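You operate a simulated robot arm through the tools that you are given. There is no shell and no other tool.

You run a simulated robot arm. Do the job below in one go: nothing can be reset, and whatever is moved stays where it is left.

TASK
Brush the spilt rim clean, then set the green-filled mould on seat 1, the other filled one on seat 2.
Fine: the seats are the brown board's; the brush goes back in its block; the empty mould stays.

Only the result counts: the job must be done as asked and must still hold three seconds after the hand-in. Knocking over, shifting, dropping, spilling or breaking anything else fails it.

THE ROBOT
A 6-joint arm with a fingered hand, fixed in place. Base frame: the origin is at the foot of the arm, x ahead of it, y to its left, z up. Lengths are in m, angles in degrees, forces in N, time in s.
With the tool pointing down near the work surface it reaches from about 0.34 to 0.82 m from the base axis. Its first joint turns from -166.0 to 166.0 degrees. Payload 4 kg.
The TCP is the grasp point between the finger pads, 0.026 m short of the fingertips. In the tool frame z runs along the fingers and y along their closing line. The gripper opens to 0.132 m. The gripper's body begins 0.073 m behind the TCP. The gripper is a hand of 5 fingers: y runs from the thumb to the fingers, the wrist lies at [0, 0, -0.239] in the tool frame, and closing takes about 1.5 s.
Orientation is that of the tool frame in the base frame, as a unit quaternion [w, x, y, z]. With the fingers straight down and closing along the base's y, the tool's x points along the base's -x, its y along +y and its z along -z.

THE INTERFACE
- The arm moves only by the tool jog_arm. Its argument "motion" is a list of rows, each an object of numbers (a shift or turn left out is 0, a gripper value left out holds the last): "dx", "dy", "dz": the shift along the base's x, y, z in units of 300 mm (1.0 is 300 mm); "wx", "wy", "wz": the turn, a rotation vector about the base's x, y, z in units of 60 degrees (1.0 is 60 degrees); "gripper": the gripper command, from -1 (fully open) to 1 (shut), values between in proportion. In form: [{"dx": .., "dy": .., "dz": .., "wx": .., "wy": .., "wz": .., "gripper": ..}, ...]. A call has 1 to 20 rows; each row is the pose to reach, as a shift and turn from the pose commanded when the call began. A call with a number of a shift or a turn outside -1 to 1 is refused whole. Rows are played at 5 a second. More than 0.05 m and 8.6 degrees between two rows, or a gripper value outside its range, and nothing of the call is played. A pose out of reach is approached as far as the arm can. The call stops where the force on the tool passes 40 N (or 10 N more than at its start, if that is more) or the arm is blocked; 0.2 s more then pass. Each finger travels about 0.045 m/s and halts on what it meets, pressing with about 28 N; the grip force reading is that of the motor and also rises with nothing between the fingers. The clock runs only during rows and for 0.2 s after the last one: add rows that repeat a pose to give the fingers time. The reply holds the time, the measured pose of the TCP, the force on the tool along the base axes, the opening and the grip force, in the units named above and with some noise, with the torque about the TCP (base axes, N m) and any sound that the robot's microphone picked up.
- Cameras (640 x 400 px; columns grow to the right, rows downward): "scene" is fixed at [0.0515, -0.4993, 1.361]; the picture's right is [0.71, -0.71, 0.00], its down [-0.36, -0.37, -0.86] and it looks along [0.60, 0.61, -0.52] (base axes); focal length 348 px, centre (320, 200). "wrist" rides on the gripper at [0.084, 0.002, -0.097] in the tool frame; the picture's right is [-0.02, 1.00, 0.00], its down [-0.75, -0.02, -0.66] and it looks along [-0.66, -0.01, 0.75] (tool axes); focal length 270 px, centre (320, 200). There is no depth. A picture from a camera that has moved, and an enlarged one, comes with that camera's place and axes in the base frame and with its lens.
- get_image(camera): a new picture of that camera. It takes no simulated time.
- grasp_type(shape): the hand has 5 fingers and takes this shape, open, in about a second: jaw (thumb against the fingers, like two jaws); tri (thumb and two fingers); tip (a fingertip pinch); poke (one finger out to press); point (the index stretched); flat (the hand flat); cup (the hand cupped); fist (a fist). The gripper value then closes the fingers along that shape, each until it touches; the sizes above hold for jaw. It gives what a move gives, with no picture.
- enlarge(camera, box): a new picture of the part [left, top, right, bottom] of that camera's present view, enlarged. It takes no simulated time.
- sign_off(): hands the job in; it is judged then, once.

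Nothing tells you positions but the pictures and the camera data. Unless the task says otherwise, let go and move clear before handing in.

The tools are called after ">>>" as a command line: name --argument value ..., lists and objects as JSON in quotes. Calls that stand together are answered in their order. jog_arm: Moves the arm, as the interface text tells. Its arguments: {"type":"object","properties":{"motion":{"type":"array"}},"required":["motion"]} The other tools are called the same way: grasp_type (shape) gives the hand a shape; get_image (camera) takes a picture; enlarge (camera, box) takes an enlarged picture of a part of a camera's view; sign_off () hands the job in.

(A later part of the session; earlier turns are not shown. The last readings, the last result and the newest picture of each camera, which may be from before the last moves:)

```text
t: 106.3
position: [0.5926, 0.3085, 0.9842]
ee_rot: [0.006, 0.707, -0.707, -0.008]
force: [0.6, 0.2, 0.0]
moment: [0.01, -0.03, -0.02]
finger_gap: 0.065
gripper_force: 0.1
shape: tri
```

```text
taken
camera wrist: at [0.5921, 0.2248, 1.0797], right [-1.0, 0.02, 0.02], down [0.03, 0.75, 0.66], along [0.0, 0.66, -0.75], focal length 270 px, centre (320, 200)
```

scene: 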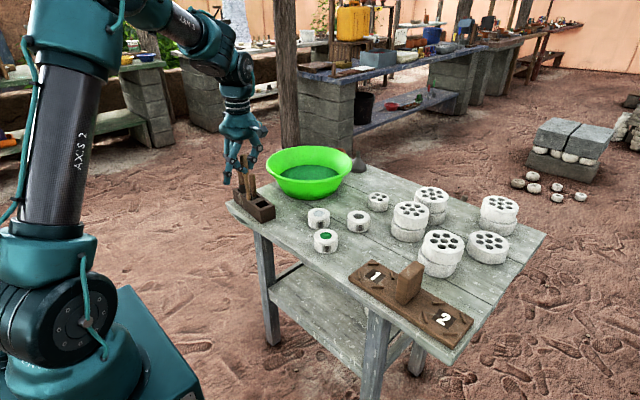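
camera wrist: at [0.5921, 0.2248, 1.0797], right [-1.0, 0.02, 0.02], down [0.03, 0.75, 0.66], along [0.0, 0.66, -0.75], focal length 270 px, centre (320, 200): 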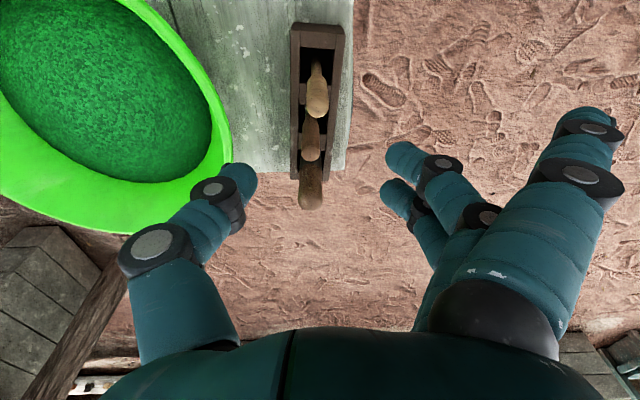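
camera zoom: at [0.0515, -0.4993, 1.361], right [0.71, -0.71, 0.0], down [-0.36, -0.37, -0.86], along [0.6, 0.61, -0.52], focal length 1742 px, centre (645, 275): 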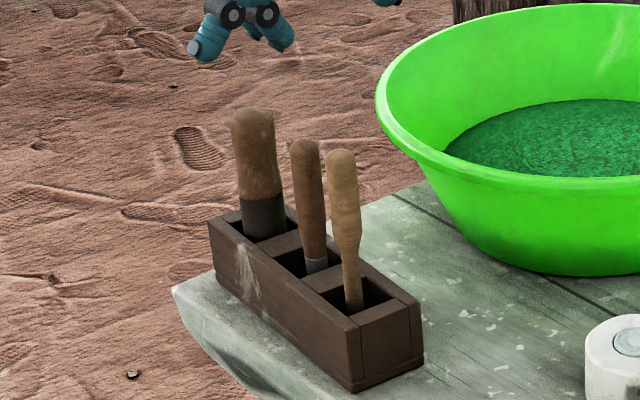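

The tool block looks as it did at the start. Now for the moulds: I'll turn to yaw 55°, so the grip clears mould 3, and hover over mould 2.

>>> jog_arm --motion '[{"dy": -0.08, "wz": -0.11, "wy": -0.02}, {"dy": -0.2, "wz": -0.22, "wy": -0.02}, {"dy": -0.33, "wz": -0.34, "wy": -0.02}, {"dy": -0.46, "wz": -0.46, "wy": -0.02, "gripper": -0.4}, {"dx": 0.05, "dy": -0.6, "wz": -0.583, "wy": -0.02, "gripper": -0.5}, {"dx": 0.097, "dy": -0.73, "wz": -0.583, "wy": -0.02, "gripper": -0.5}, {"dx": 0.097, "dy": -0.857, "wz": -0.583, "wy": -0.02}, {"dx": 0.097, "dy": -0.857, "dz": -0.12, "wz": -0.583, "wy": -0.02}, {"dx": 0.097, "dy": -0.857, "dz": -0.24, "wz": -0.583, "wy": -0.02}, {"dx": 0.097, "dy": -0.857, "dz": -0.35, "wz": -0.583, "wy": -0.02}, {"dx": 0.097, "dy": -0.857, "dz": -0.35, "wz": -0.583, "wy": -0.02}]'

>>> get_image --camera "wrist"

>>> get_image --camera "scene"

```text
t: 108.7
position: [0.622, 0.053, 0.8795]
ee_rot: [0.006, -0.463, 0.886, 0.002]
force: [0.5, -0.3, 0.0]
moment: [0.04, -0.03, 0.0]
finger_gap: 0.0983
gripper_force: 0.0
shape: tri
```

```text
taken
camera wrist: at [0.5709, -0.0161, 0.9757], right [-0.81, 0.59, 0.0], down [0.44, 0.6, 0.67], along [0.39, 0.54, -0.75], focal length 270 px, centre (320, 200)
```

wrist: 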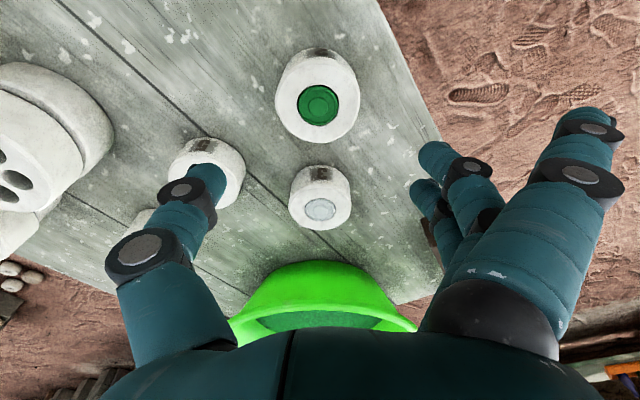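

```text
taken
```

scene: 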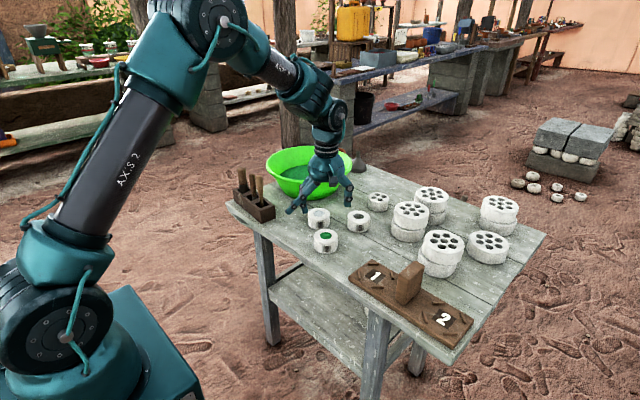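

>>> jog_arm --motion '[{"dx": -0.007, "dy": -0.01, "dz": -0.08}, {"dx": -0.007, "dy": -0.01, "dz": -0.16}, {"dx": -0.007, "dy": -0.01, "dz": -0.24}, {"dx": -0.007, "dy": -0.01, "dz": -0.31}, {"dx": -0.007, "dy": -0.01, "dz": -0.31}]'

>>> get_image --camera "wrist"

>>> enlarge --camera "scene" --box '[270, 170, 390, 260]'

```text
t: 109.9
position: [0.6185, 0.0491, 0.7848]
ee_rot: [0.005, -0.463, 0.887, 0.002]
force: [0.2, -0.9, 0.6]
moment: [0.0, 0.01, -0.01]
finger_gap: 0.0985
gripper_force: 0.1
shape: tri
```

```text
taken
camera wrist: at [0.5679, -0.0195, 0.8819], right [-0.81, 0.59, 0.0], down [0.44, 0.6, 0.67], along [0.39, 0.54, -0.75], focal length 270 px, centre (320, 200)
```

wrist: 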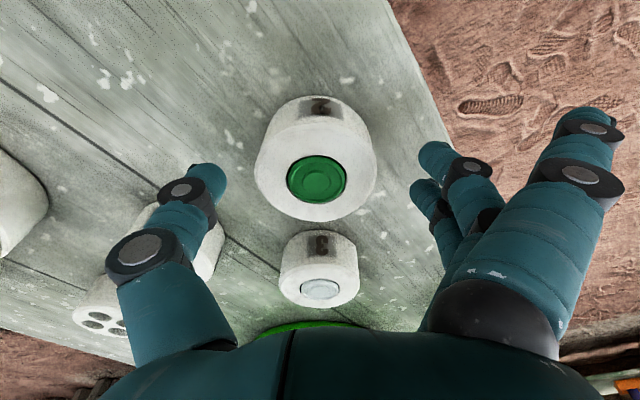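

```text
4.44 times, centred on (330, 215) of scene
camera zoom: at [0.0515, -0.4993, 1.361], right [0.71, -0.71, 0.0], down [-0.36, -0.37, -0.86], along [0.6, 0.61, -0.52], focal length 1549 px, centre (276, 133)
```

zoom: 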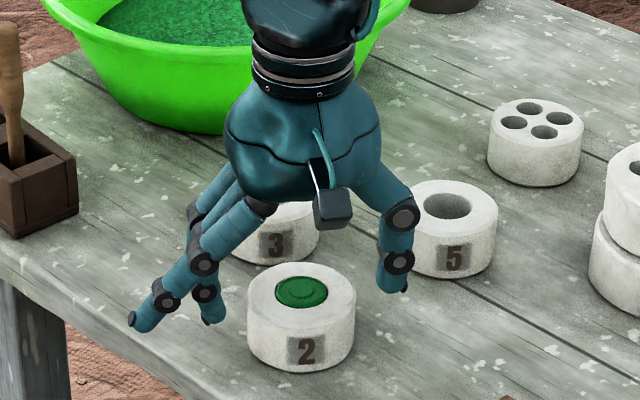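

>>> jog_arm --motion '[{"dx": 0.006, "dy": 0.005, "dz": -0.04}, {"dx": 0.006, "dy": 0.005, "dz": -0.086}, {"dx": 0.006, "dy": 0.005, "dz": -0.086}]'

>>> get_image --camera "wrist"

>>> enlarge --camera "scene" --box '[270, 170, 390, 260]'

```text
t: 110.7
position: [0.6216, 0.0501, 0.7605]
ee_rot: [0.004, -0.463, 0.886, 0.002]
force: [-0.3, 0.9, -0.3]
moment: [0.0, 0.01, -0.03]
finger_gap: 0.0988
gripper_force: 0.0
shape: tri
```

```text
taken
camera wrist: at [0.5705, -0.0177, 0.8563], right [-0.81, 0.59, 0.0], down [0.44, 0.6, 0.67], along [0.39, 0.54, -0.75], focal length 270 px, centre (320, 200)
```

wrist: 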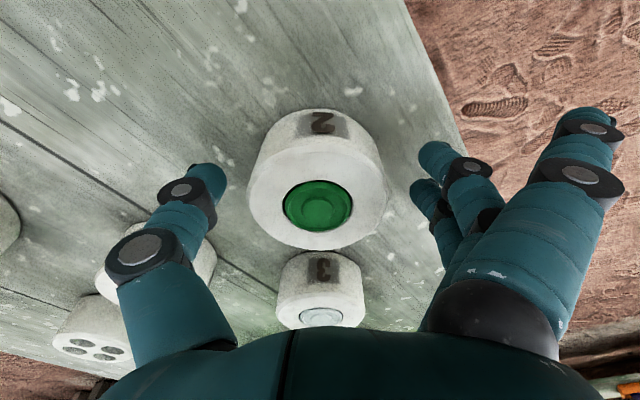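

```text
4.44 times, centred on (330, 215) of scene
camera zoom: at [0.0515, -0.4993, 1.361], right [0.71, -0.71, 0.0], down [-0.36, -0.37, -0.86], along [0.6, 0.61, -0.52], focal length 1549 px, centre (276, 133)
```

zoom: 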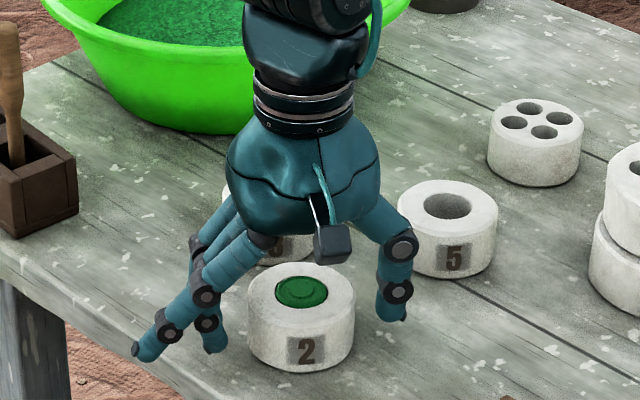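

The grip is well placed around mould 2's upper wall. Closing.

>>> jog_arm --motion '[{"gripper": -0.3}, {"gripper": -0.15}, {"gripper": 0.0}, {"gripper": 0.2}, {"gripper": 0.5}, {"gripper": 1}, {"gripper": 1}, {"gripper": 1}]'

>>> get_image --camera "wrist"

>>> enlarge --camera "scene" --box '[270, 170, 390, 260]'

```text
t: 112.5
position: [0.6211, 0.0505, 0.7601]
ee_rot: [0.003, -0.463, 0.886, 0.002]
force: [-1.5, -0.7, 0.2]
moment: [0.01, 0.02, -0.01]
finger_gap: 0.0603
gripper_force: 28.1
shape: tri
```

```text
taken
camera wrist: at [0.5705, -0.0177, 0.8564], right [-0.81, 0.59, 0.0], down [0.44, 0.6, 0.67], along [0.39, 0.54, -0.75], focal length 270 px, centre (320, 200)
```

wrist: 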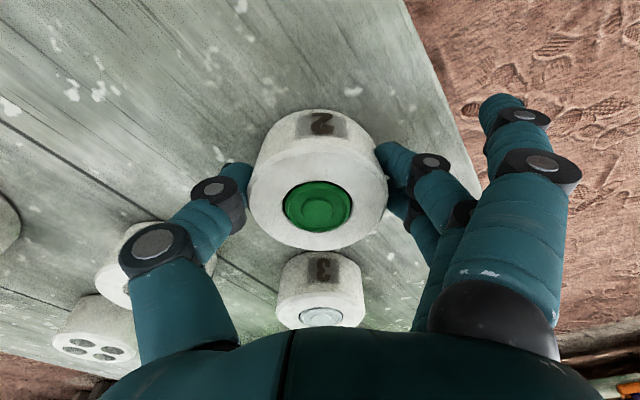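

```text
4.44 times, centred on (330, 215) of scene
camera zoom: at [0.0515, -0.4993, 1.361], right [0.71, -0.71, 0.0], down [-0.36, -0.37, -0.86], along [0.6, 0.61, -0.52], focal length 1549 px, centre (276, 133)
```

zoom: 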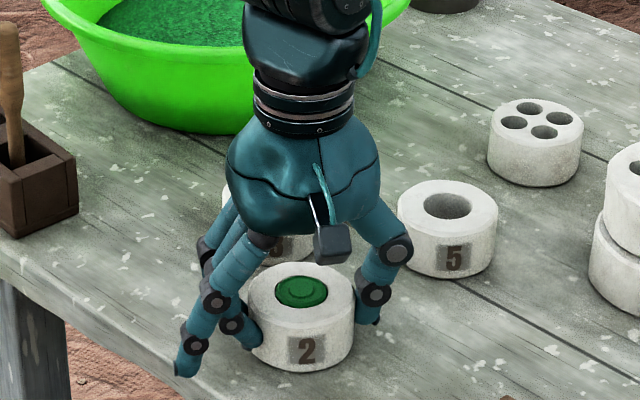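

>>> jog_arm --motion '[{"dz": 0.03}, {"dz": 0.06}, {"dz": 0.1}, {"dz": 0.1}]'

>>> enlarge --camera "scene" --box '[270, 170, 390, 260]'

>>> get_image --camera "wrist"

```text
t: 113.5
position: [0.6225, 0.0508, 0.7893]
ee_rot: [0.004, -0.463, 0.886, 0.002]
force: [0.3, 0.5, -2.2]
moment: [-0.02, 0.02, -0.01]
finger_gap: 0.0602
gripper_force: 28.0
shape: tri
```

```text
4.44 times, centred on (330, 215) of scene
camera zoom: at [0.0515, -0.4993, 1.361], right [0.71, -0.71, 0.0], down [-0.36, -0.37, -0.86], along [0.6, 0.61, -0.52], focal length 1549 px, centre (276, 133)
```

zoom: 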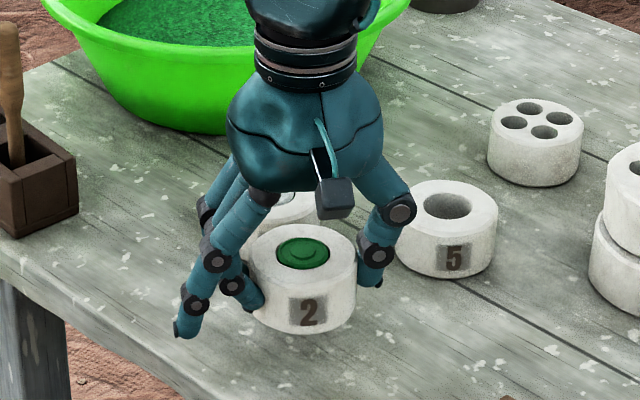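

```text
taken
camera wrist: at [0.5718, -0.0176, 0.886], right [-0.81, 0.59, 0.0], down [0.44, 0.6, 0.67], along [0.39, 0.54, -0.75], focal length 270 px, centre (320, 200)
```

wrist: 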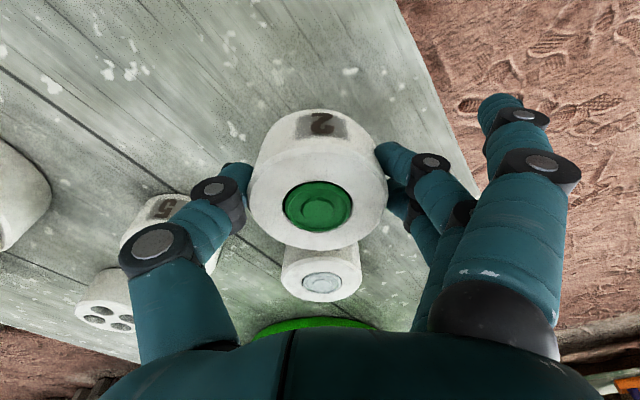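

Mould 2 is held level. I'll raise it and carry it beside seat 1, stopping short so the wrist camera can still see the seat.

>>> jog_arm --motion '[{"dz": 0.08}, {"dz": 0.16}, {"dz": 0.24}, {"dz": 0.27, "dy": -0.05}, {"dz": 0.27, "dy": -0.13}, {"dz": 0.27, "dy": -0.21}, {"dz": 0.27, "dy": -0.3, "dx": 0.01}, {"dz": 0.27, "dy": -0.4, "dx": 0.02}, {"dz": 0.27, "dy": -0.48, "dx": 0.025}, {"dz": 0.27, "dy": -0.523, "dx": 0.025}, {"dz": 0.27, "dy": -0.523, "dx": 0.025}]'

>>> get_image --camera "wrist"

>>> get_image --camera "scene"

```text
t: 115.9
position: [0.6304, -0.1063, 0.871]
ee_rot: [0.004, -0.464, 0.886, 0.002]
force: [-0.5, -0.1, -2.2]
moment: [0.02, -0.02, -0.01]
finger_gap: 0.0602
gripper_force: 27.9
shape: tri
```

```text
taken
camera wrist: at [0.5787, -0.175, 0.967], right [-0.81, 0.59, 0.0], down [0.44, 0.6, 0.67], along [0.39, 0.54, -0.75], focal length 270 px, centre (320, 200)
```

wrist: 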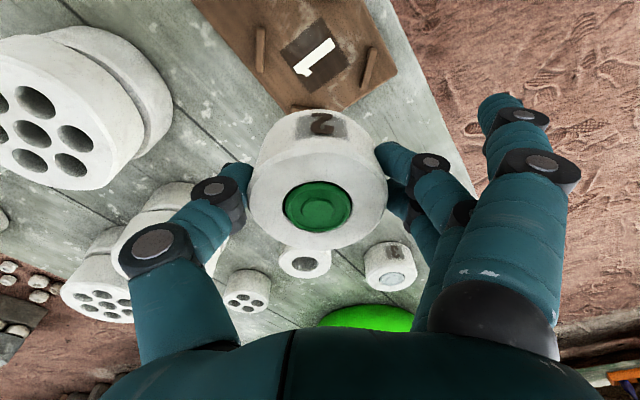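

```text
taken
```

scene: 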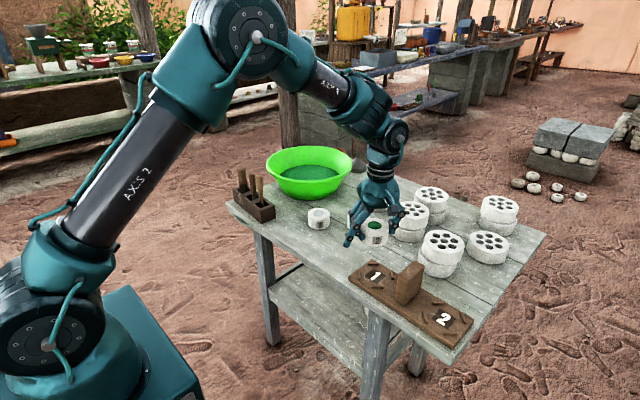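

>>> jog_arm --motion '[{"dx": 0.04, "dy": 0.06}, {"dx": 0.04, "dy": 0.06}]'

>>> get_image --camera "wrist"

>>> enlarge --camera "wrist" --box '[220, 0, 400, 120]'

>>> enlarge --camera "scene" --box '[335, 240, 425, 310]'

```text
t: 116.5
position: [0.6413, -0.0886, 0.8709]
ee_rot: [0.004, -0.462, 0.887, 0.002]
force: [-0.6, -0.3, -1.1]
moment: [-0.01, -0.02, 0.01]
finger_gap: 0.0602
gripper_force: 28.2
shape: tri
```

```text
taken
camera wrist: at [0.5902, -0.1572, 0.9662], right [-0.81, 0.59, 0.0], down [0.44, 0.6, 0.67], along [0.39, 0.54, -0.75], focal length 270 px, centre (320, 200)
```

wrist: 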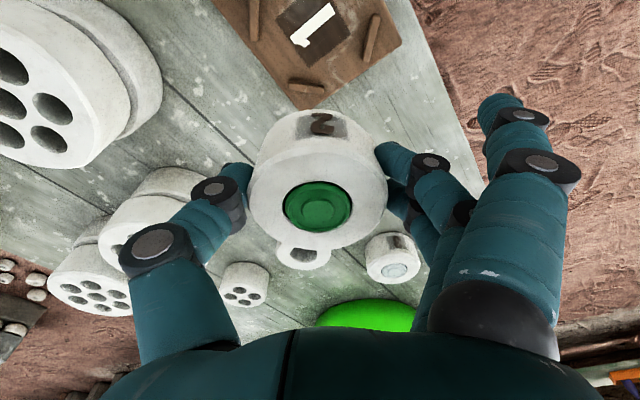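

```text
3.33 times, centred on (310, 60) of wrist
camera zoom: at [0.5902, -0.1572, 0.9662], right [-0.81, 0.59, 0.0], down [0.44, 0.6, 0.67], along [0.39, 0.54, -0.75], focal length 901 px, centre (353, 667)
```

zoom: 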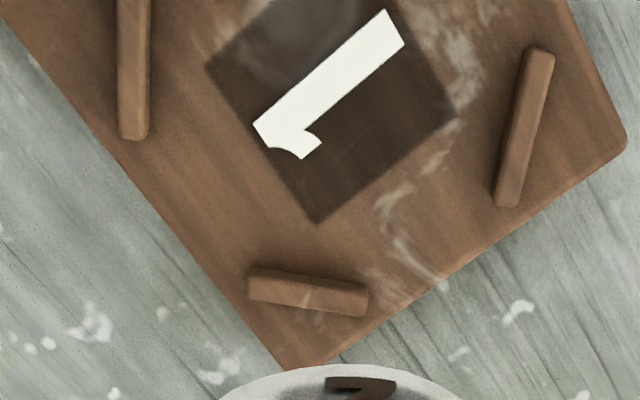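

```text
5.71 times, centred on (380, 275) of scene
camera zoom: at [0.0515, -0.4993, 1.361], right [0.71, -0.71, 0.0], down [-0.36, -0.37, -0.86], along [0.6, 0.61, -0.52], focal length 1992 px, centre (-23, -229)
```

zoom: 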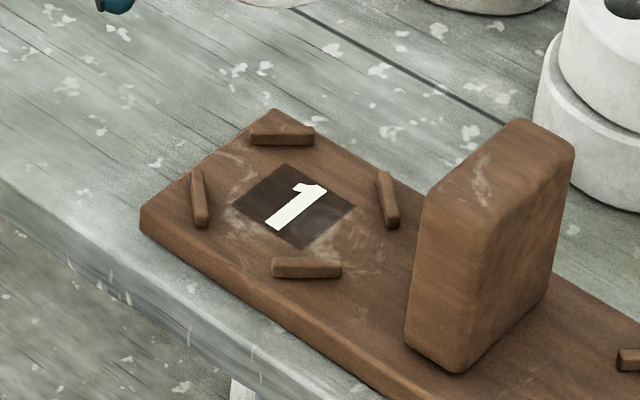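

Seat 1 resolves to about (0.616, -0.129), with the board top near z=0.731 and roughly 5 mm of peg clearance. Moving over it and lowering partway.

>>> jog_arm --motion '[{"dx": -0.035, "dy": -0.055}, {"dx": -0.07, "dy": -0.11}, {"dx": -0.097, "dy": -0.155}, {"dx": -0.097, "dy": -0.155, "dz": -0.08}, {"dx": -0.097, "dy": -0.155, "dz": -0.16}, {"dx": -0.097, "dy": -0.155, "dz": -0.22}, {"dx": -0.097, "dy": -0.155, "dz": -0.27}, {"dx": -0.097, "dy": -0.155, "dz": -0.27}]'

>>> enlarge --camera "scene" --box '[335, 220, 425, 310]'

>>> get_image --camera "wrist"

```text
t: 118.3
position: [0.6118, -0.1344, 0.7885]
ee_rot: [0.003, -0.463, 0.886, 0.002]
force: [-0.1, 0.0, -2.1]
moment: [-0.02, 0.05, -0.01]
finger_gap: 0.0604
gripper_force: 27.8
shape: tri
```

```text
4.44 times, centred on (380, 265) of scene
camera zoom: at [0.0515, -0.4993, 1.361], right [0.71, -0.71, 0.0], down [-0.36, -0.37, -0.86], along [0.6, 0.61, -0.52], focal length 1549 px, centre (53, -89)
```

zoom: 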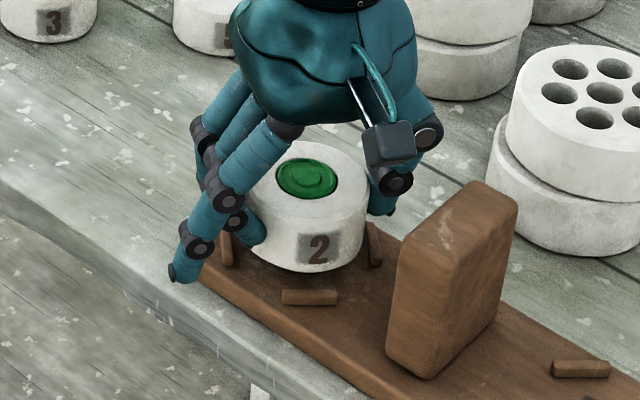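

```text
taken
camera wrist: at [0.5608, -0.204, 0.8852], right [-0.81, 0.59, 0.0], down [0.44, 0.6, 0.67], along [0.39, 0.54, -0.75], focal length 270 px, centre (320, 200)
```

wrist: 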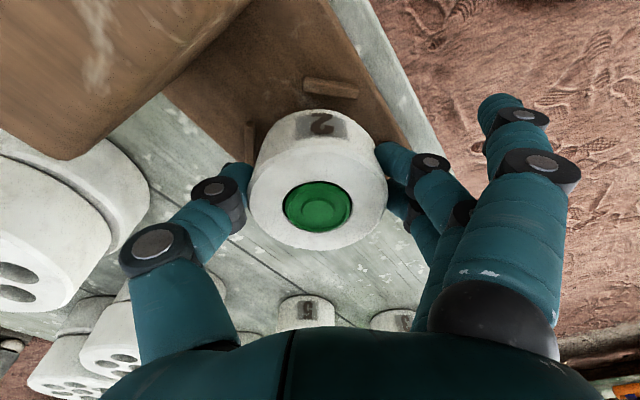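

>>> jog_arm --motion '[{"dx": -0.006, "dy": 0.006, "dz": -0.02}, {"dx": -0.006, "dy": 0.006, "dz": -0.04}, {"dx": -0.006, "dy": 0.006, "dz": -0.045}, {"dx": -0.006, "dy": 0.006, "dz": -0.045}]'

>>> enlarge --camera "scene" --box '[335, 220, 425, 310]'

>>> enlarge --camera "wrist" --box '[220, 40, 420, 260]'

```text
t: 119.3
position: [0.611, -0.134, 0.7763]
ee_rot: [0.004, -0.463, 0.887, 0.001]
force: [0.5, -1.5, -0.4]
moment: [0.0, 0.04, 0.01]
finger_gap: 0.0598
gripper_force: 27.5
shape: tri
```

```text
4.44 times, centred on (380, 265) of scene
camera zoom: at [0.0515, -0.4993, 1.361], right [0.71, -0.71, 0.0], down [-0.36, -0.37, -0.86], along [0.6, 0.61, -0.52], focal length 1549 px, centre (53, -89)
```

zoom: 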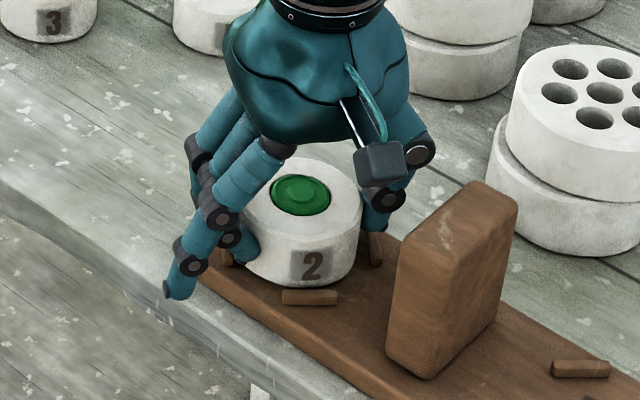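

```text
1.82 times, centred on (320, 150) of wrist
camera zoom: at [0.5596, -0.2016, 0.8724], right [-0.81, 0.59, 0.0], down [0.44, 0.6, 0.67], along [0.39, 0.54, -0.75], focal length 491 px, centre (320, 291)
```

zoom: 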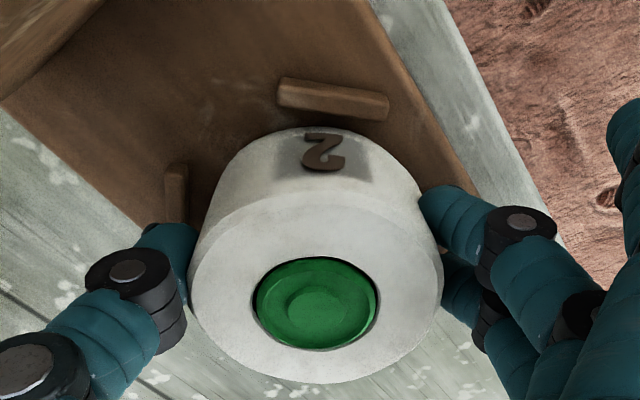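

>>> jog_arm --motion '[{"dz": -0.004}, {"dz": -0.007}]'

>>> jog_arm --motion '[{"dz": -0.003}, {"dz": -0.005}]'

```text
t: 119.9
position: [0.6107, -0.1319, 0.7751]
ee_rot: [0.006, -0.463, 0.887, 0.0]
force: [-2.5, -1.6, 19.5]
moment: [0.03, 0.03, 0.0]
finger_gap: 0.0599
gripper_force: 28.0
shape: tri
```

```text
t: 120.5
position: [0.6108, -0.132, 0.7734]
ee_rot: [0.005, -0.463, 0.886, 0.001]
force: [-2.8, -2.4, 36.0]
moment: [-0.04, 0.04, -0.01]
finger_gap: 0.0602
gripper_force: 28.0
shape: tri
```

>>> jog_arm --motion '[{"dz": 0.005}, {"dz": 0.007}]'

>>> enlarge --camera "scene" --box '[340, 235, 410, 305]'

>>> enlarge --camera "wrist" --box '[220, 40, 420, 260]'

```text
t: 121.1
position: [0.6104, -0.1325, 0.7753]
ee_rot: [0.005, -0.463, 0.886, 0.002]
force: [1.8, -2.4, 20.8]
moment: [-0.04, -0.11, 0.0]
finger_gap: 0.0602
gripper_force: 28.2
shape: tri
```

```text
5.71 times, centred on (375, 270) of scene
camera zoom: at [0.0515, -0.4993, 1.361], right [0.71, -0.71, 0.0], down [-0.36, -0.37, -0.86], along [0.6, 0.61, -0.52], focal length 1992 px, centre (6, -200)
```

zoom: 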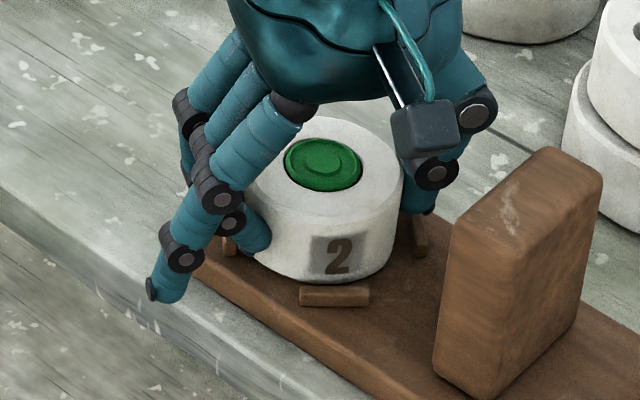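

```text
1.82 times, centred on (320, 150) of wrist
camera zoom: at [0.5597, -0.2014, 0.8704], right [-0.81, 0.59, 0.0], down [0.44, 0.6, 0.67], along [0.39, 0.54, -0.75], focal length 491 px, centre (320, 291)
```

zoom: 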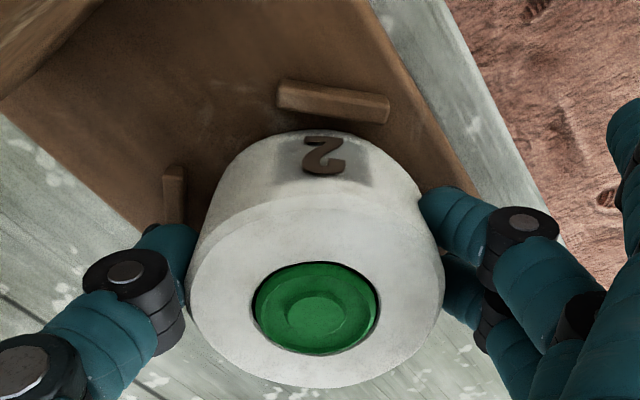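

>>> jog_arm --motion '[{"dz": 0.003}, {"dz": 0.005}]'

```text
t: 121.7
position: [0.6089, -0.1318, 0.7751]
ee_rot: [0.004, -0.463, 0.886, 0.002]
force: [3.2, 0.2, 3.8]
moment: [0.03, -0.08, 0.02]
finger_gap: 0.0603
gripper_force: 27.8
shape: tri
```

Seated with light contact. Opening slowly.

>>> jog_arm --motion '[{"gripper": 0.4}, {"gripper": 0.2}, {"gripper": 0.12}, {"gripper": 0.08}, {"gripper": 0.04}, {"gripper": 0.0}, {"gripper": -0.05}, {"gripper": -0.1}, {"gripper": -0.15}, {"gripper": -0.2}, {"gripper": -0.3}, {"gripper": -0.4}, {"gripper": -0.45}, {"gripper": -0.45}]'

>>> enlarge --camera "scene" --box '[340, 235, 410, 305]'

>>> enlarge --camera "wrist" --box '[150, 40, 450, 260]'

```text
t: 124.7
position: [0.6117, -0.1326, 0.7762]
ee_rot: [0.004, -0.463, 0.886, 0.002]
force: [0.1, -0.2, 0.2]
moment: [0.02, 0.0, 0.01]
finger_gap: 0.0952
gripper_force: 0.1
shape: tri
```

```text
5.71 times, centred on (375, 270) of scene
camera zoom: at [0.0515, -0.4993, 1.361], right [0.71, -0.71, 0.0], down [-0.36, -0.37, -0.86], along [0.6, 0.61, -0.52], focal length 1992 px, centre (6, -200)
```

zoom: 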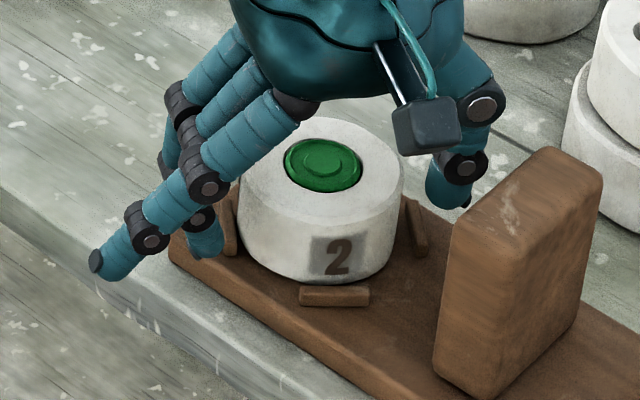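

```text
1.82 times, centred on (300, 150) of wrist
camera zoom: at [0.5598, -0.2019, 0.872], right [-0.81, 0.59, 0.0], down [0.44, 0.6, 0.67], along [0.39, 0.54, -0.75], focal length 491 px, centre (356, 291)
```

zoom: 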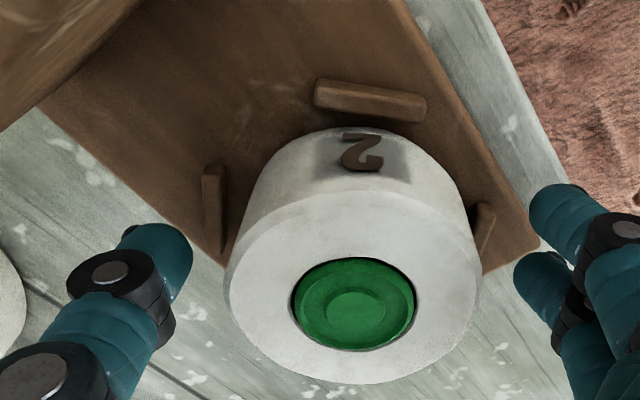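

Mould 2 sits inside its pegs on seat 1. I'll rise and go over to mould 3.

>>> jog_arm --motion '[{"dz": 0.08}, {"dz": 0.17}, {"dz": 0.26}, {"dz": 0.347}, {"dz": 0.347, "dx": 0.03, "dy": 0.1, "wz": -0.05}, {"dz": 0.347, "dx": 0.06, "dy": 0.22, "wz": -0.1}, {"dz": 0.347, "dx": 0.09, "dy": 0.35, "wz": -0.15}, {"dz": 0.347, "dx": 0.12, "dy": 0.48, "wz": -0.2}, {"dz": 0.347, "dx": 0.16, "dy": 0.62, "wz": -0.25}, {"dz": 0.347, "dx": 0.2, "dy": 0.76, "wz": -0.25}, {"dz": 0.347, "dx": 0.23, "dy": 0.87, "wz": -0.25}, {"dz": 0.347, "dx": 0.245, "dy": 0.938, "wz": -0.25}, {"dz": 0.347, "dx": 0.245, "dy": 0.938, "wz": -0.25}]'

>>> get_image --camera "wrist"

>>> get_image --camera "scene"

```text
t: 127.5
position: [0.6838, 0.1474, 0.8812]
ee_rot: [0.005, -0.343, 0.939, 0.002]
force: [0.6, -0.7, -1.0]
moment: [-0.02, -0.01, 0.03]
finger_gap: 0.0953
gripper_force: 0.0
shape: tri
```

```text
taken
camera wrist: at [0.6163, 0.0952, 0.9765], right [-0.63, 0.78, 0.0], down [0.58, 0.47, 0.67], along [0.52, 0.42, -0.75], focal length 270 px, centre (320, 200)
```

wrist: 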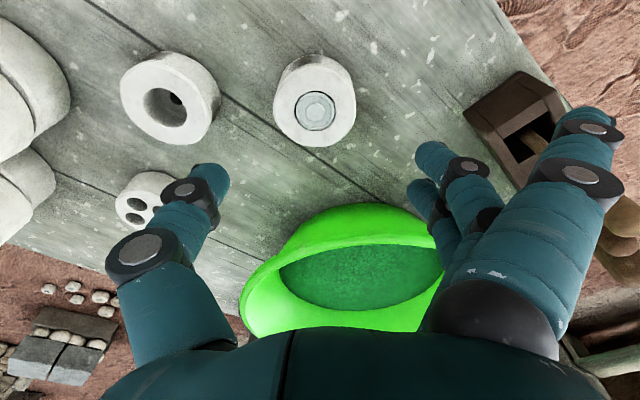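

```text
taken
```

scene: 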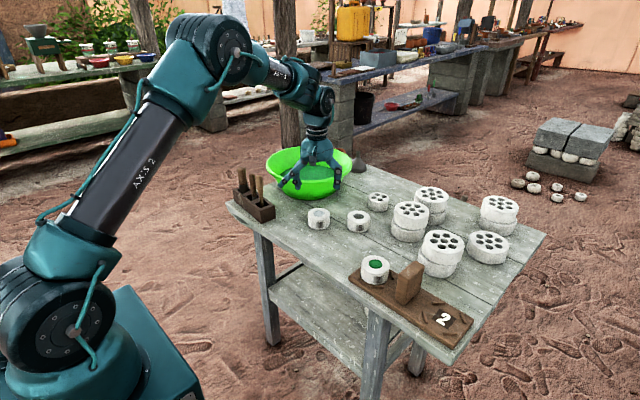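

>>> jog_arm --motion '[{"dx": 0.006, "dy": -0.007, "dz": -0.08}, {"dx": 0.006, "dy": -0.007, "dz": -0.16}, {"dx": 0.006, "dy": -0.007, "dz": -0.24}, {"dx": 0.006, "dy": -0.007, "dz": -0.31}, {"dx": 0.006, "dy": -0.007, "dz": -0.31}]'

>>> get_image --camera "wrist"

>>> enlarge --camera "scene" --box '[270, 140, 390, 250]'

```text
t: 128.7
position: [0.6864, 0.1452, 0.7849]
ee_rot: [0.005, -0.343, 0.939, 0.002]
force: [-0.1, -0.6, 0.4]
moment: [-0.02, 0.0, 0.0]
finger_gap: 0.0952
gripper_force: 0.1
shape: tri
```

```text
taken
camera wrist: at [0.6196, 0.0928, 0.8812], right [-0.63, 0.78, 0.0], down [0.58, 0.47, 0.67], along [0.52, 0.42, -0.75], focal length 270 px, centre (320, 200)
```

wrist: 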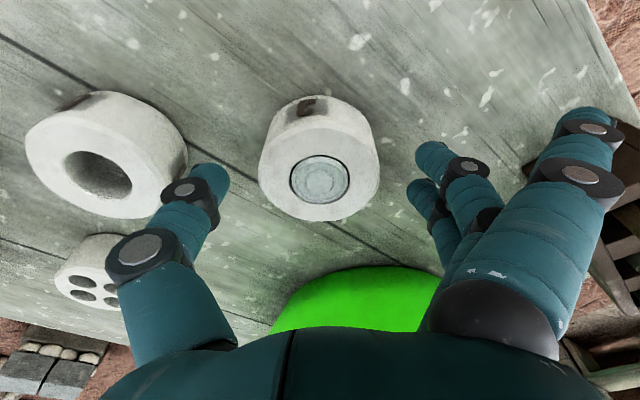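

```text
3.64 times, centred on (330, 195) of scene
camera zoom: at [0.0515, -0.4993, 1.361], right [0.71, -0.71, 0.0], down [-0.36, -0.37, -0.86], along [0.6, 0.61, -0.52], focal length 1267 px, centre (284, 218)
```

zoom: 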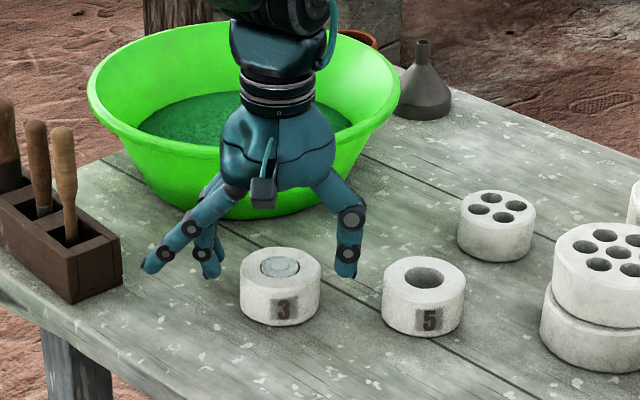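

>>> jog_arm --motion '[{"dx": 0.004, "dy": 0.003, "gripper": -0.27}, {"dx": 0.007, "dy": 0.006}, {"dx": 0.007, "dy": 0.006}, {"dx": 0.007, "dy": 0.006, "dz": -0.04}, {"dx": 0.007, "dy": 0.006, "dz": -0.083}, {"dx": 0.007, "dy": 0.006, "dz": -0.083}]'

>>> get_image --camera "wrist"

>>> enlarge --camera "scene" --box '[270, 140, 390, 250]'

```text
t: 130.1
position: [0.6879, 0.1497, 0.762]
ee_rot: [0.005, -0.342, 0.94, 0.001]
force: [-0.5, -0.2, -0.3]
moment: [0.02, -0.05, 0.01]
finger_gap: 0.0841
gripper_force: 0.1
shape: tri
```

```text
taken
camera wrist: at [0.621, 0.0962, 0.8576], right [-0.63, 0.78, 0.0], down [0.58, 0.47, 0.67], along [0.52, 0.42, -0.75], focal length 270 px, centre (320, 200)
```

wrist: 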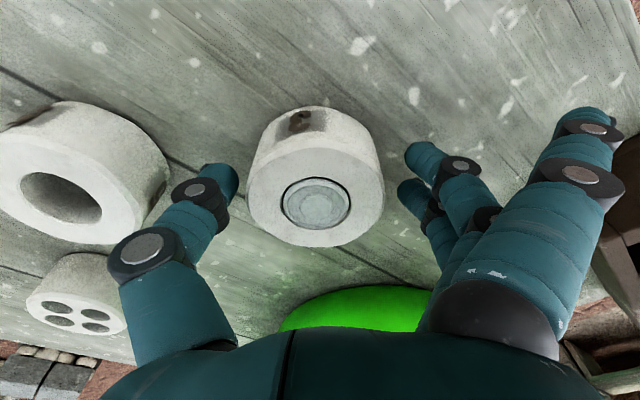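

```text
3.64 times, centred on (330, 195) of scene
camera zoom: at [0.0515, -0.4993, 1.361], right [0.71, -0.71, 0.0], down [-0.36, -0.37, -0.86], along [0.6, 0.61, -0.52], focal length 1267 px, centre (284, 218)
```

zoom: 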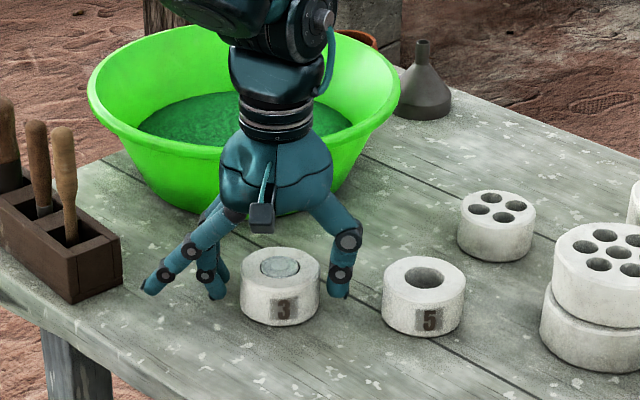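

>>> jog_arm --motion '[{"dz": -0.003, "gripper": -0.15}, {"dz": -0.004, "gripper": -0.05}, {"dz": -0.004, "gripper": 0.1}, {"dz": -0.004, "gripper": 0.4}, {"dz": -0.004, "gripper": 1}, {"dz": -0.004, "gripper": 1}, {"dz": -0.004, "gripper": 1}]'

>>> jog_arm --motion '[{"dz": 0.03}, {"dz": 0.06}, {"dz": 0.1}, {"dz": 0.1}]'

>>> get_image --camera "wrist"

>>> enlarge --camera "scene" --box '[270, 140, 390, 250]'

```text
t: 131.7
position: [0.6878, 0.1501, 0.7611]
ee_rot: [0.005, -0.344, 0.939, 0.002]
force: [-0.7, -0.6, -0.4]
moment: [0.03, 0.04, 0.02]
finger_gap: 0.0606
gripper_force: 28.2
shape: tri
```

```text
t: 132.7
position: [0.6902, 0.1479, 0.7904]
ee_rot: [0.004, -0.343, 0.939, 0.002]
force: [0.5, -0.3, -2.3]
moment: [-0.03, 0.01, 0.04]
finger_gap: 0.0608
gripper_force: 28.3
shape: tri
```

```text
taken
camera wrist: at [0.6211, 0.0945, 0.8866], right [-0.63, 0.78, 0.0], down [0.58, 0.47, 0.67], along [0.52, 0.42, -0.75], focal length 270 px, centre (320, 200)
```

wrist: 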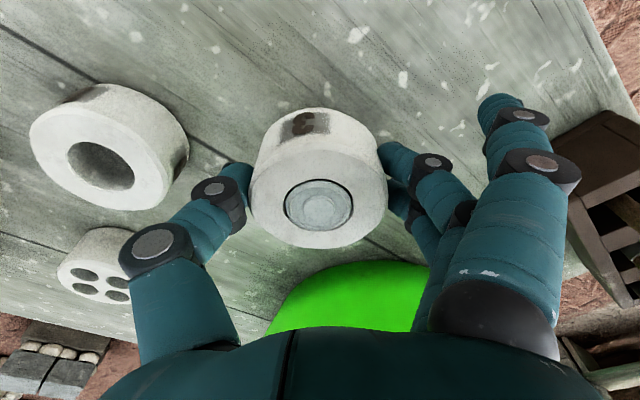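

```text
3.64 times, centred on (330, 195) of scene
camera zoom: at [0.0515, -0.4993, 1.361], right [0.71, -0.71, 0.0], down [-0.36, -0.37, -0.86], along [0.6, 0.61, -0.52], focal length 1267 px, centre (284, 218)
```

zoom: 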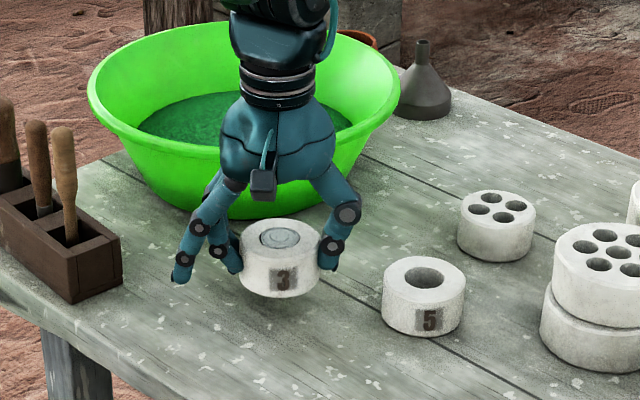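

Mould 3 is up and level. Carrying it high over to seat 2.

>>> jog_arm --motion '[{"dz": 0.08}, {"dz": 0.17}, {"dz": 0.26}, {"dz": 0.35}, {"dz": 0.4, "dy": -0.06}, {"dz": 0.4, "dy": -0.16, "dx": -0.01}, {"dz": 0.4, "dy": -0.28, "dx": -0.02}, {"dz": 0.4, "dy": -0.4, "dx": -0.03}, {"dz": 0.4, "dy": -0.52, "dx": -0.04}, {"dz": 0.4, "dy": -0.64, "dx": -0.05}, {"dz": 0.4, "dy": -0.74, "dx": -0.06}, {"dz": 0.4, "dy": -0.8, "dx": -0.06}, {"dz": 0.4, "dy": -0.8, "dx": -0.06}]'

>>> jog_arm --motion '[{"dy": -0.06}, {"dy": -0.16, "dx": -0.01}, {"dy": -0.28, "dx": -0.02}, {"dy": -0.4, "dx": -0.03}, {"dy": -0.52, "dx": -0.04}, {"dy": -0.6, "dx": -0.045}, {"dy": -0.64, "dx": -0.045}, {"dy": -0.64, "dx": -0.045}]'

>>> get_image --camera "wrist"

>>> get_image --camera "scene"

```text
t: 135.5
position: [0.6685, -0.0955, 0.9104]
ee_rot: [0.005, -0.344, 0.939, 0.001]
force: [1.1, 1.4, -1.6]
moment: [0.0, 0.03, -0.04]
finger_gap: 0.0607
gripper_force: 28.1
shape: tri
```

```text
t: 137.3
position: [0.6564, -0.284, 0.9097]
ee_rot: [0.004, -0.344, 0.939, 0.001]
force: [-0.5, 0.5, -2.4]
moment: [0.0, 0.02, 0.02]
finger_gap: 0.0606
gripper_force: 28.2
shape: tri
```

```text
taken
camera wrist: at [0.5894, -0.3372, 1.0066], right [-0.63, 0.78, 0.0], down [0.58, 0.47, 0.67], along [0.52, 0.42, -0.75], focal length 270 px, centre (320, 200)
```

wrist: 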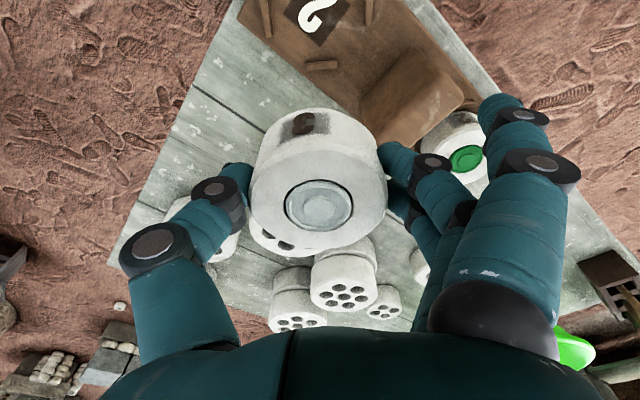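

```text
taken
```

scene: 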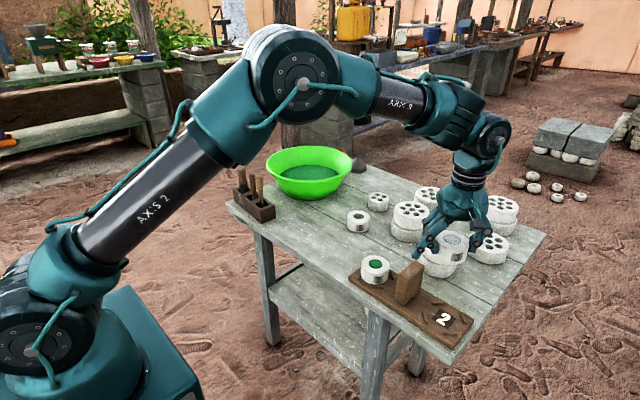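

>>> jog_arm --motion '[{"dx": -0.05, "dy": -0.045}, {"dx": -0.05, "dy": -0.045}]'

>>> enlarge --camera "wrist" --box '[220, 0, 420, 130]'

>>> enlarge --camera "wrist" --box '[240, 100, 400, 260]'

>>> enlarge --camera "scene" --box '[410, 290, 480, 345]'

```text
t: 137.9
position: [0.6406, -0.2973, 0.9108]
ee_rot: [0.005, -0.344, 0.939, 0.0]
force: [0.0, 0.9, -2.4]
moment: [0.01, -0.01, 0.01]
finger_gap: 0.0607
gripper_force: 27.9
shape: tri
```

```text
3.08 times, centred on (320, 65) of wrist
camera zoom: at [0.5739, -0.3515, 1.007], right [-0.63, 0.78, 0.0], down [0.58, 0.47, 0.67], along [0.52, 0.42, -0.75], focal length 832 px, centre (320, 615)
```

zoom: 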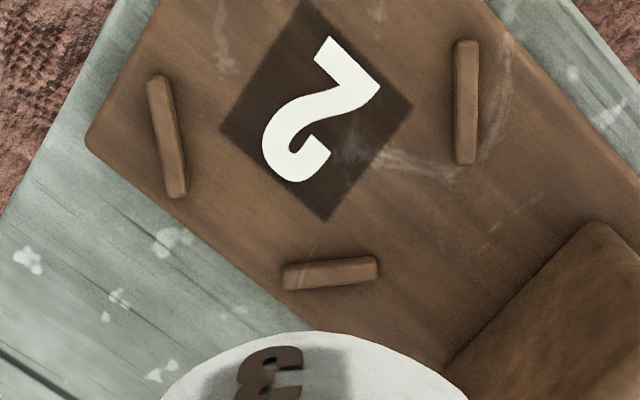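

```text
2.50 times, centred on (320, 180) of wrist
camera zoom: at [0.5739, -0.3515, 1.007], right [-0.63, 0.78, 0.0], down [0.58, 0.47, 0.67], along [0.52, 0.42, -0.75], focal length 676 px, centre (320, 250)
```

zoom: 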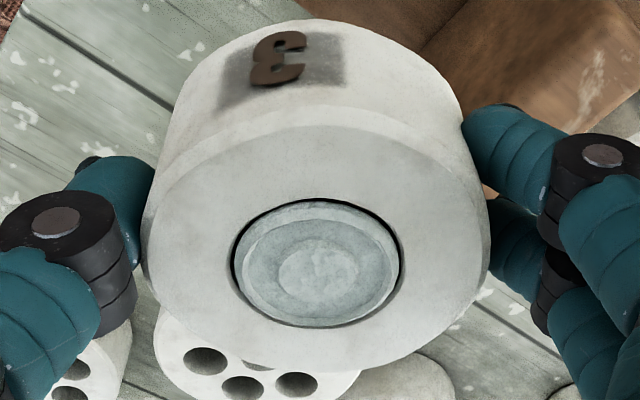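

```text
7.27 times, centred on (445, 318) of scene
camera zoom: at [0.0515, -0.4993, 1.361], right [0.71, -0.71, 0.0], down [-0.36, -0.37, -0.86], along [0.6, 0.61, -0.52], focal length 2535 px, centre (-589, -654)
```

zoom: 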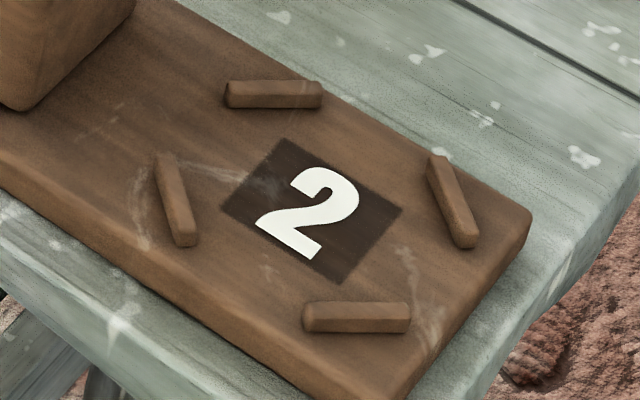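

Seat 2 is at about (0.615, -0.320). Moving over it and lowering partway.

>>> jog_arm --motion '[{"dx": -0.035, "dy": -0.03}, {"dx": -0.07, "dy": -0.06}, {"dx": -0.107, "dy": -0.089}, {"dx": -0.107, "dy": -0.089, "dz": -0.08}, {"dx": -0.107, "dy": -0.089, "dz": -0.16}, {"dx": -0.107, "dy": -0.089, "dz": -0.24}, {"dx": -0.107, "dy": -0.089, "dz": -0.32}, {"dx": -0.107, "dy": -0.089, "dz": -0.39}, {"dx": -0.107, "dy": -0.089, "dz": -0.39}]'

>>> enlarge --camera "scene" --box '[390, 265, 490, 345]'

>>> get_image --camera "wrist"

```text
t: 139.9
position: [0.6087, -0.3256, 0.7952]
ee_rot: [0.005, -0.344, 0.939, 0.002]
force: [0.6, -0.2, -2.1]
moment: [-0.01, 0.02, -0.01]
finger_gap: 0.0606
gripper_force: 28.1
shape: tri
```

```text
5.00 times, centred on (440, 305) of scene
camera zoom: at [0.0515, -0.4993, 1.361], right [0.71, -0.71, 0.0], down [-0.36, -0.37, -0.86], along [0.6, 0.61, -0.52], focal length 1742 px, centre (-280, -325)
```

zoom: 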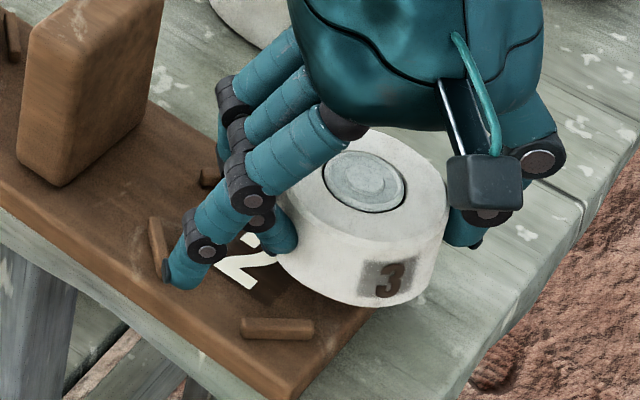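

```text
taken
camera wrist: at [0.5416, -0.3786, 0.8907], right [-0.63, 0.78, 0.0], down [0.58, 0.47, 0.67], along [0.52, 0.42, -0.75], focal length 270 px, centre (320, 200)
```

wrist: 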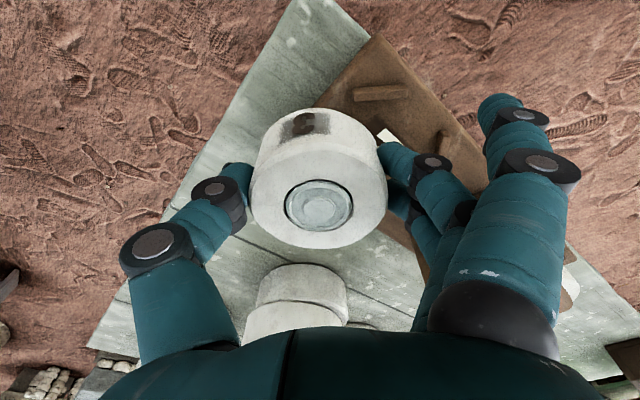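

The board seems to have shifted in the picture, so I'm stopping to check.

>>> get_image --camera "scene"

>>> enlarge --camera "scene" --box '[330, 230, 490, 350]'

```text
taken
```

scene: 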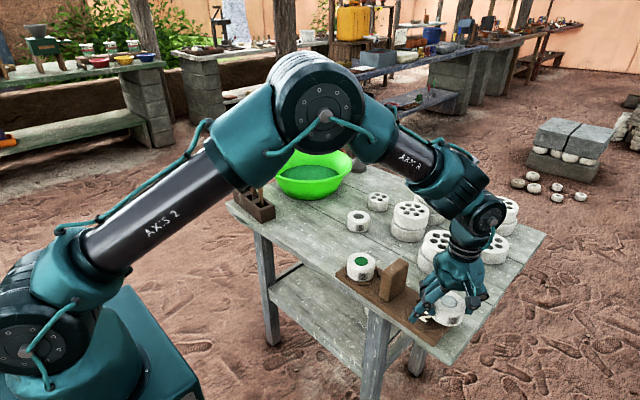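

```text
3.33 times, centred on (410, 290) of scene
camera zoom: at [0.0515, -0.4993, 1.361], right [0.71, -0.71, 0.0], down [-0.36, -0.37, -0.86], along [0.6, 0.61, -0.52], focal length 1162 px, centre (20, -100)
```

zoom: 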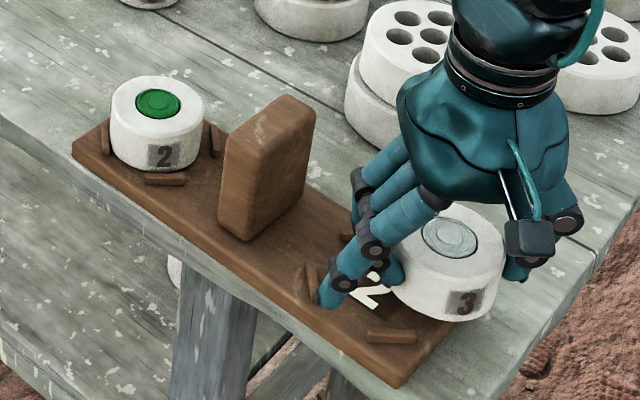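

The board has slid about 4 cm: the spread fingers caught the post while descending. Mould 2 is still in its pegs and mould 3 is safe in the hand, so I'll lift straight up, then fix this.

>>> jog_arm --motion '[{"dz": 0.04}, {"dz": 0.1}, {"dz": 0.18}, {"dz": 0.27}, {"dz": 0.36}, {"dz": 0.43}, {"dz": 0.43}]'

>>> enlarge --camera "scene" --box '[330, 230, 490, 350]'

>>> get_image --camera "wrist"

```text
t: 141.5
position: [0.6089, -0.3259, 0.9229]
ee_rot: [0.004, -0.343, 0.939, 0.002]
force: [-0.4, 0.9, -2.4]
moment: [-0.04, 0.0, -0.02]
finger_gap: 0.0608
gripper_force: 27.9
shape: tri
```

```text
3.33 times, centred on (410, 290) of scene
camera zoom: at [0.0515, -0.4993, 1.361], right [0.71, -0.71, 0.0], down [-0.36, -0.37, -0.86], along [0.6, 0.61, -0.52], focal length 1162 px, centre (20, -100)
```

zoom: 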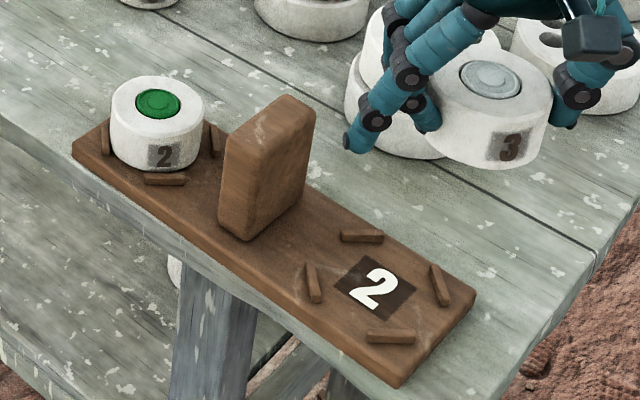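

```text
taken
camera wrist: at [0.5415, -0.3776, 1.0197], right [-0.63, 0.78, 0.0], down [0.58, 0.47, 0.67], along [0.52, 0.42, -0.75], focal length 270 px, centre (320, 200)
```

wrist: 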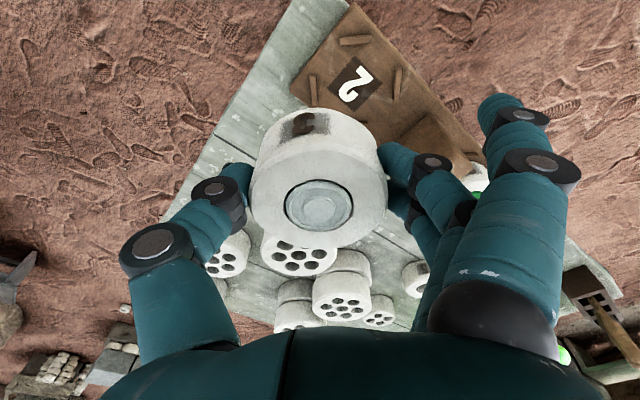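

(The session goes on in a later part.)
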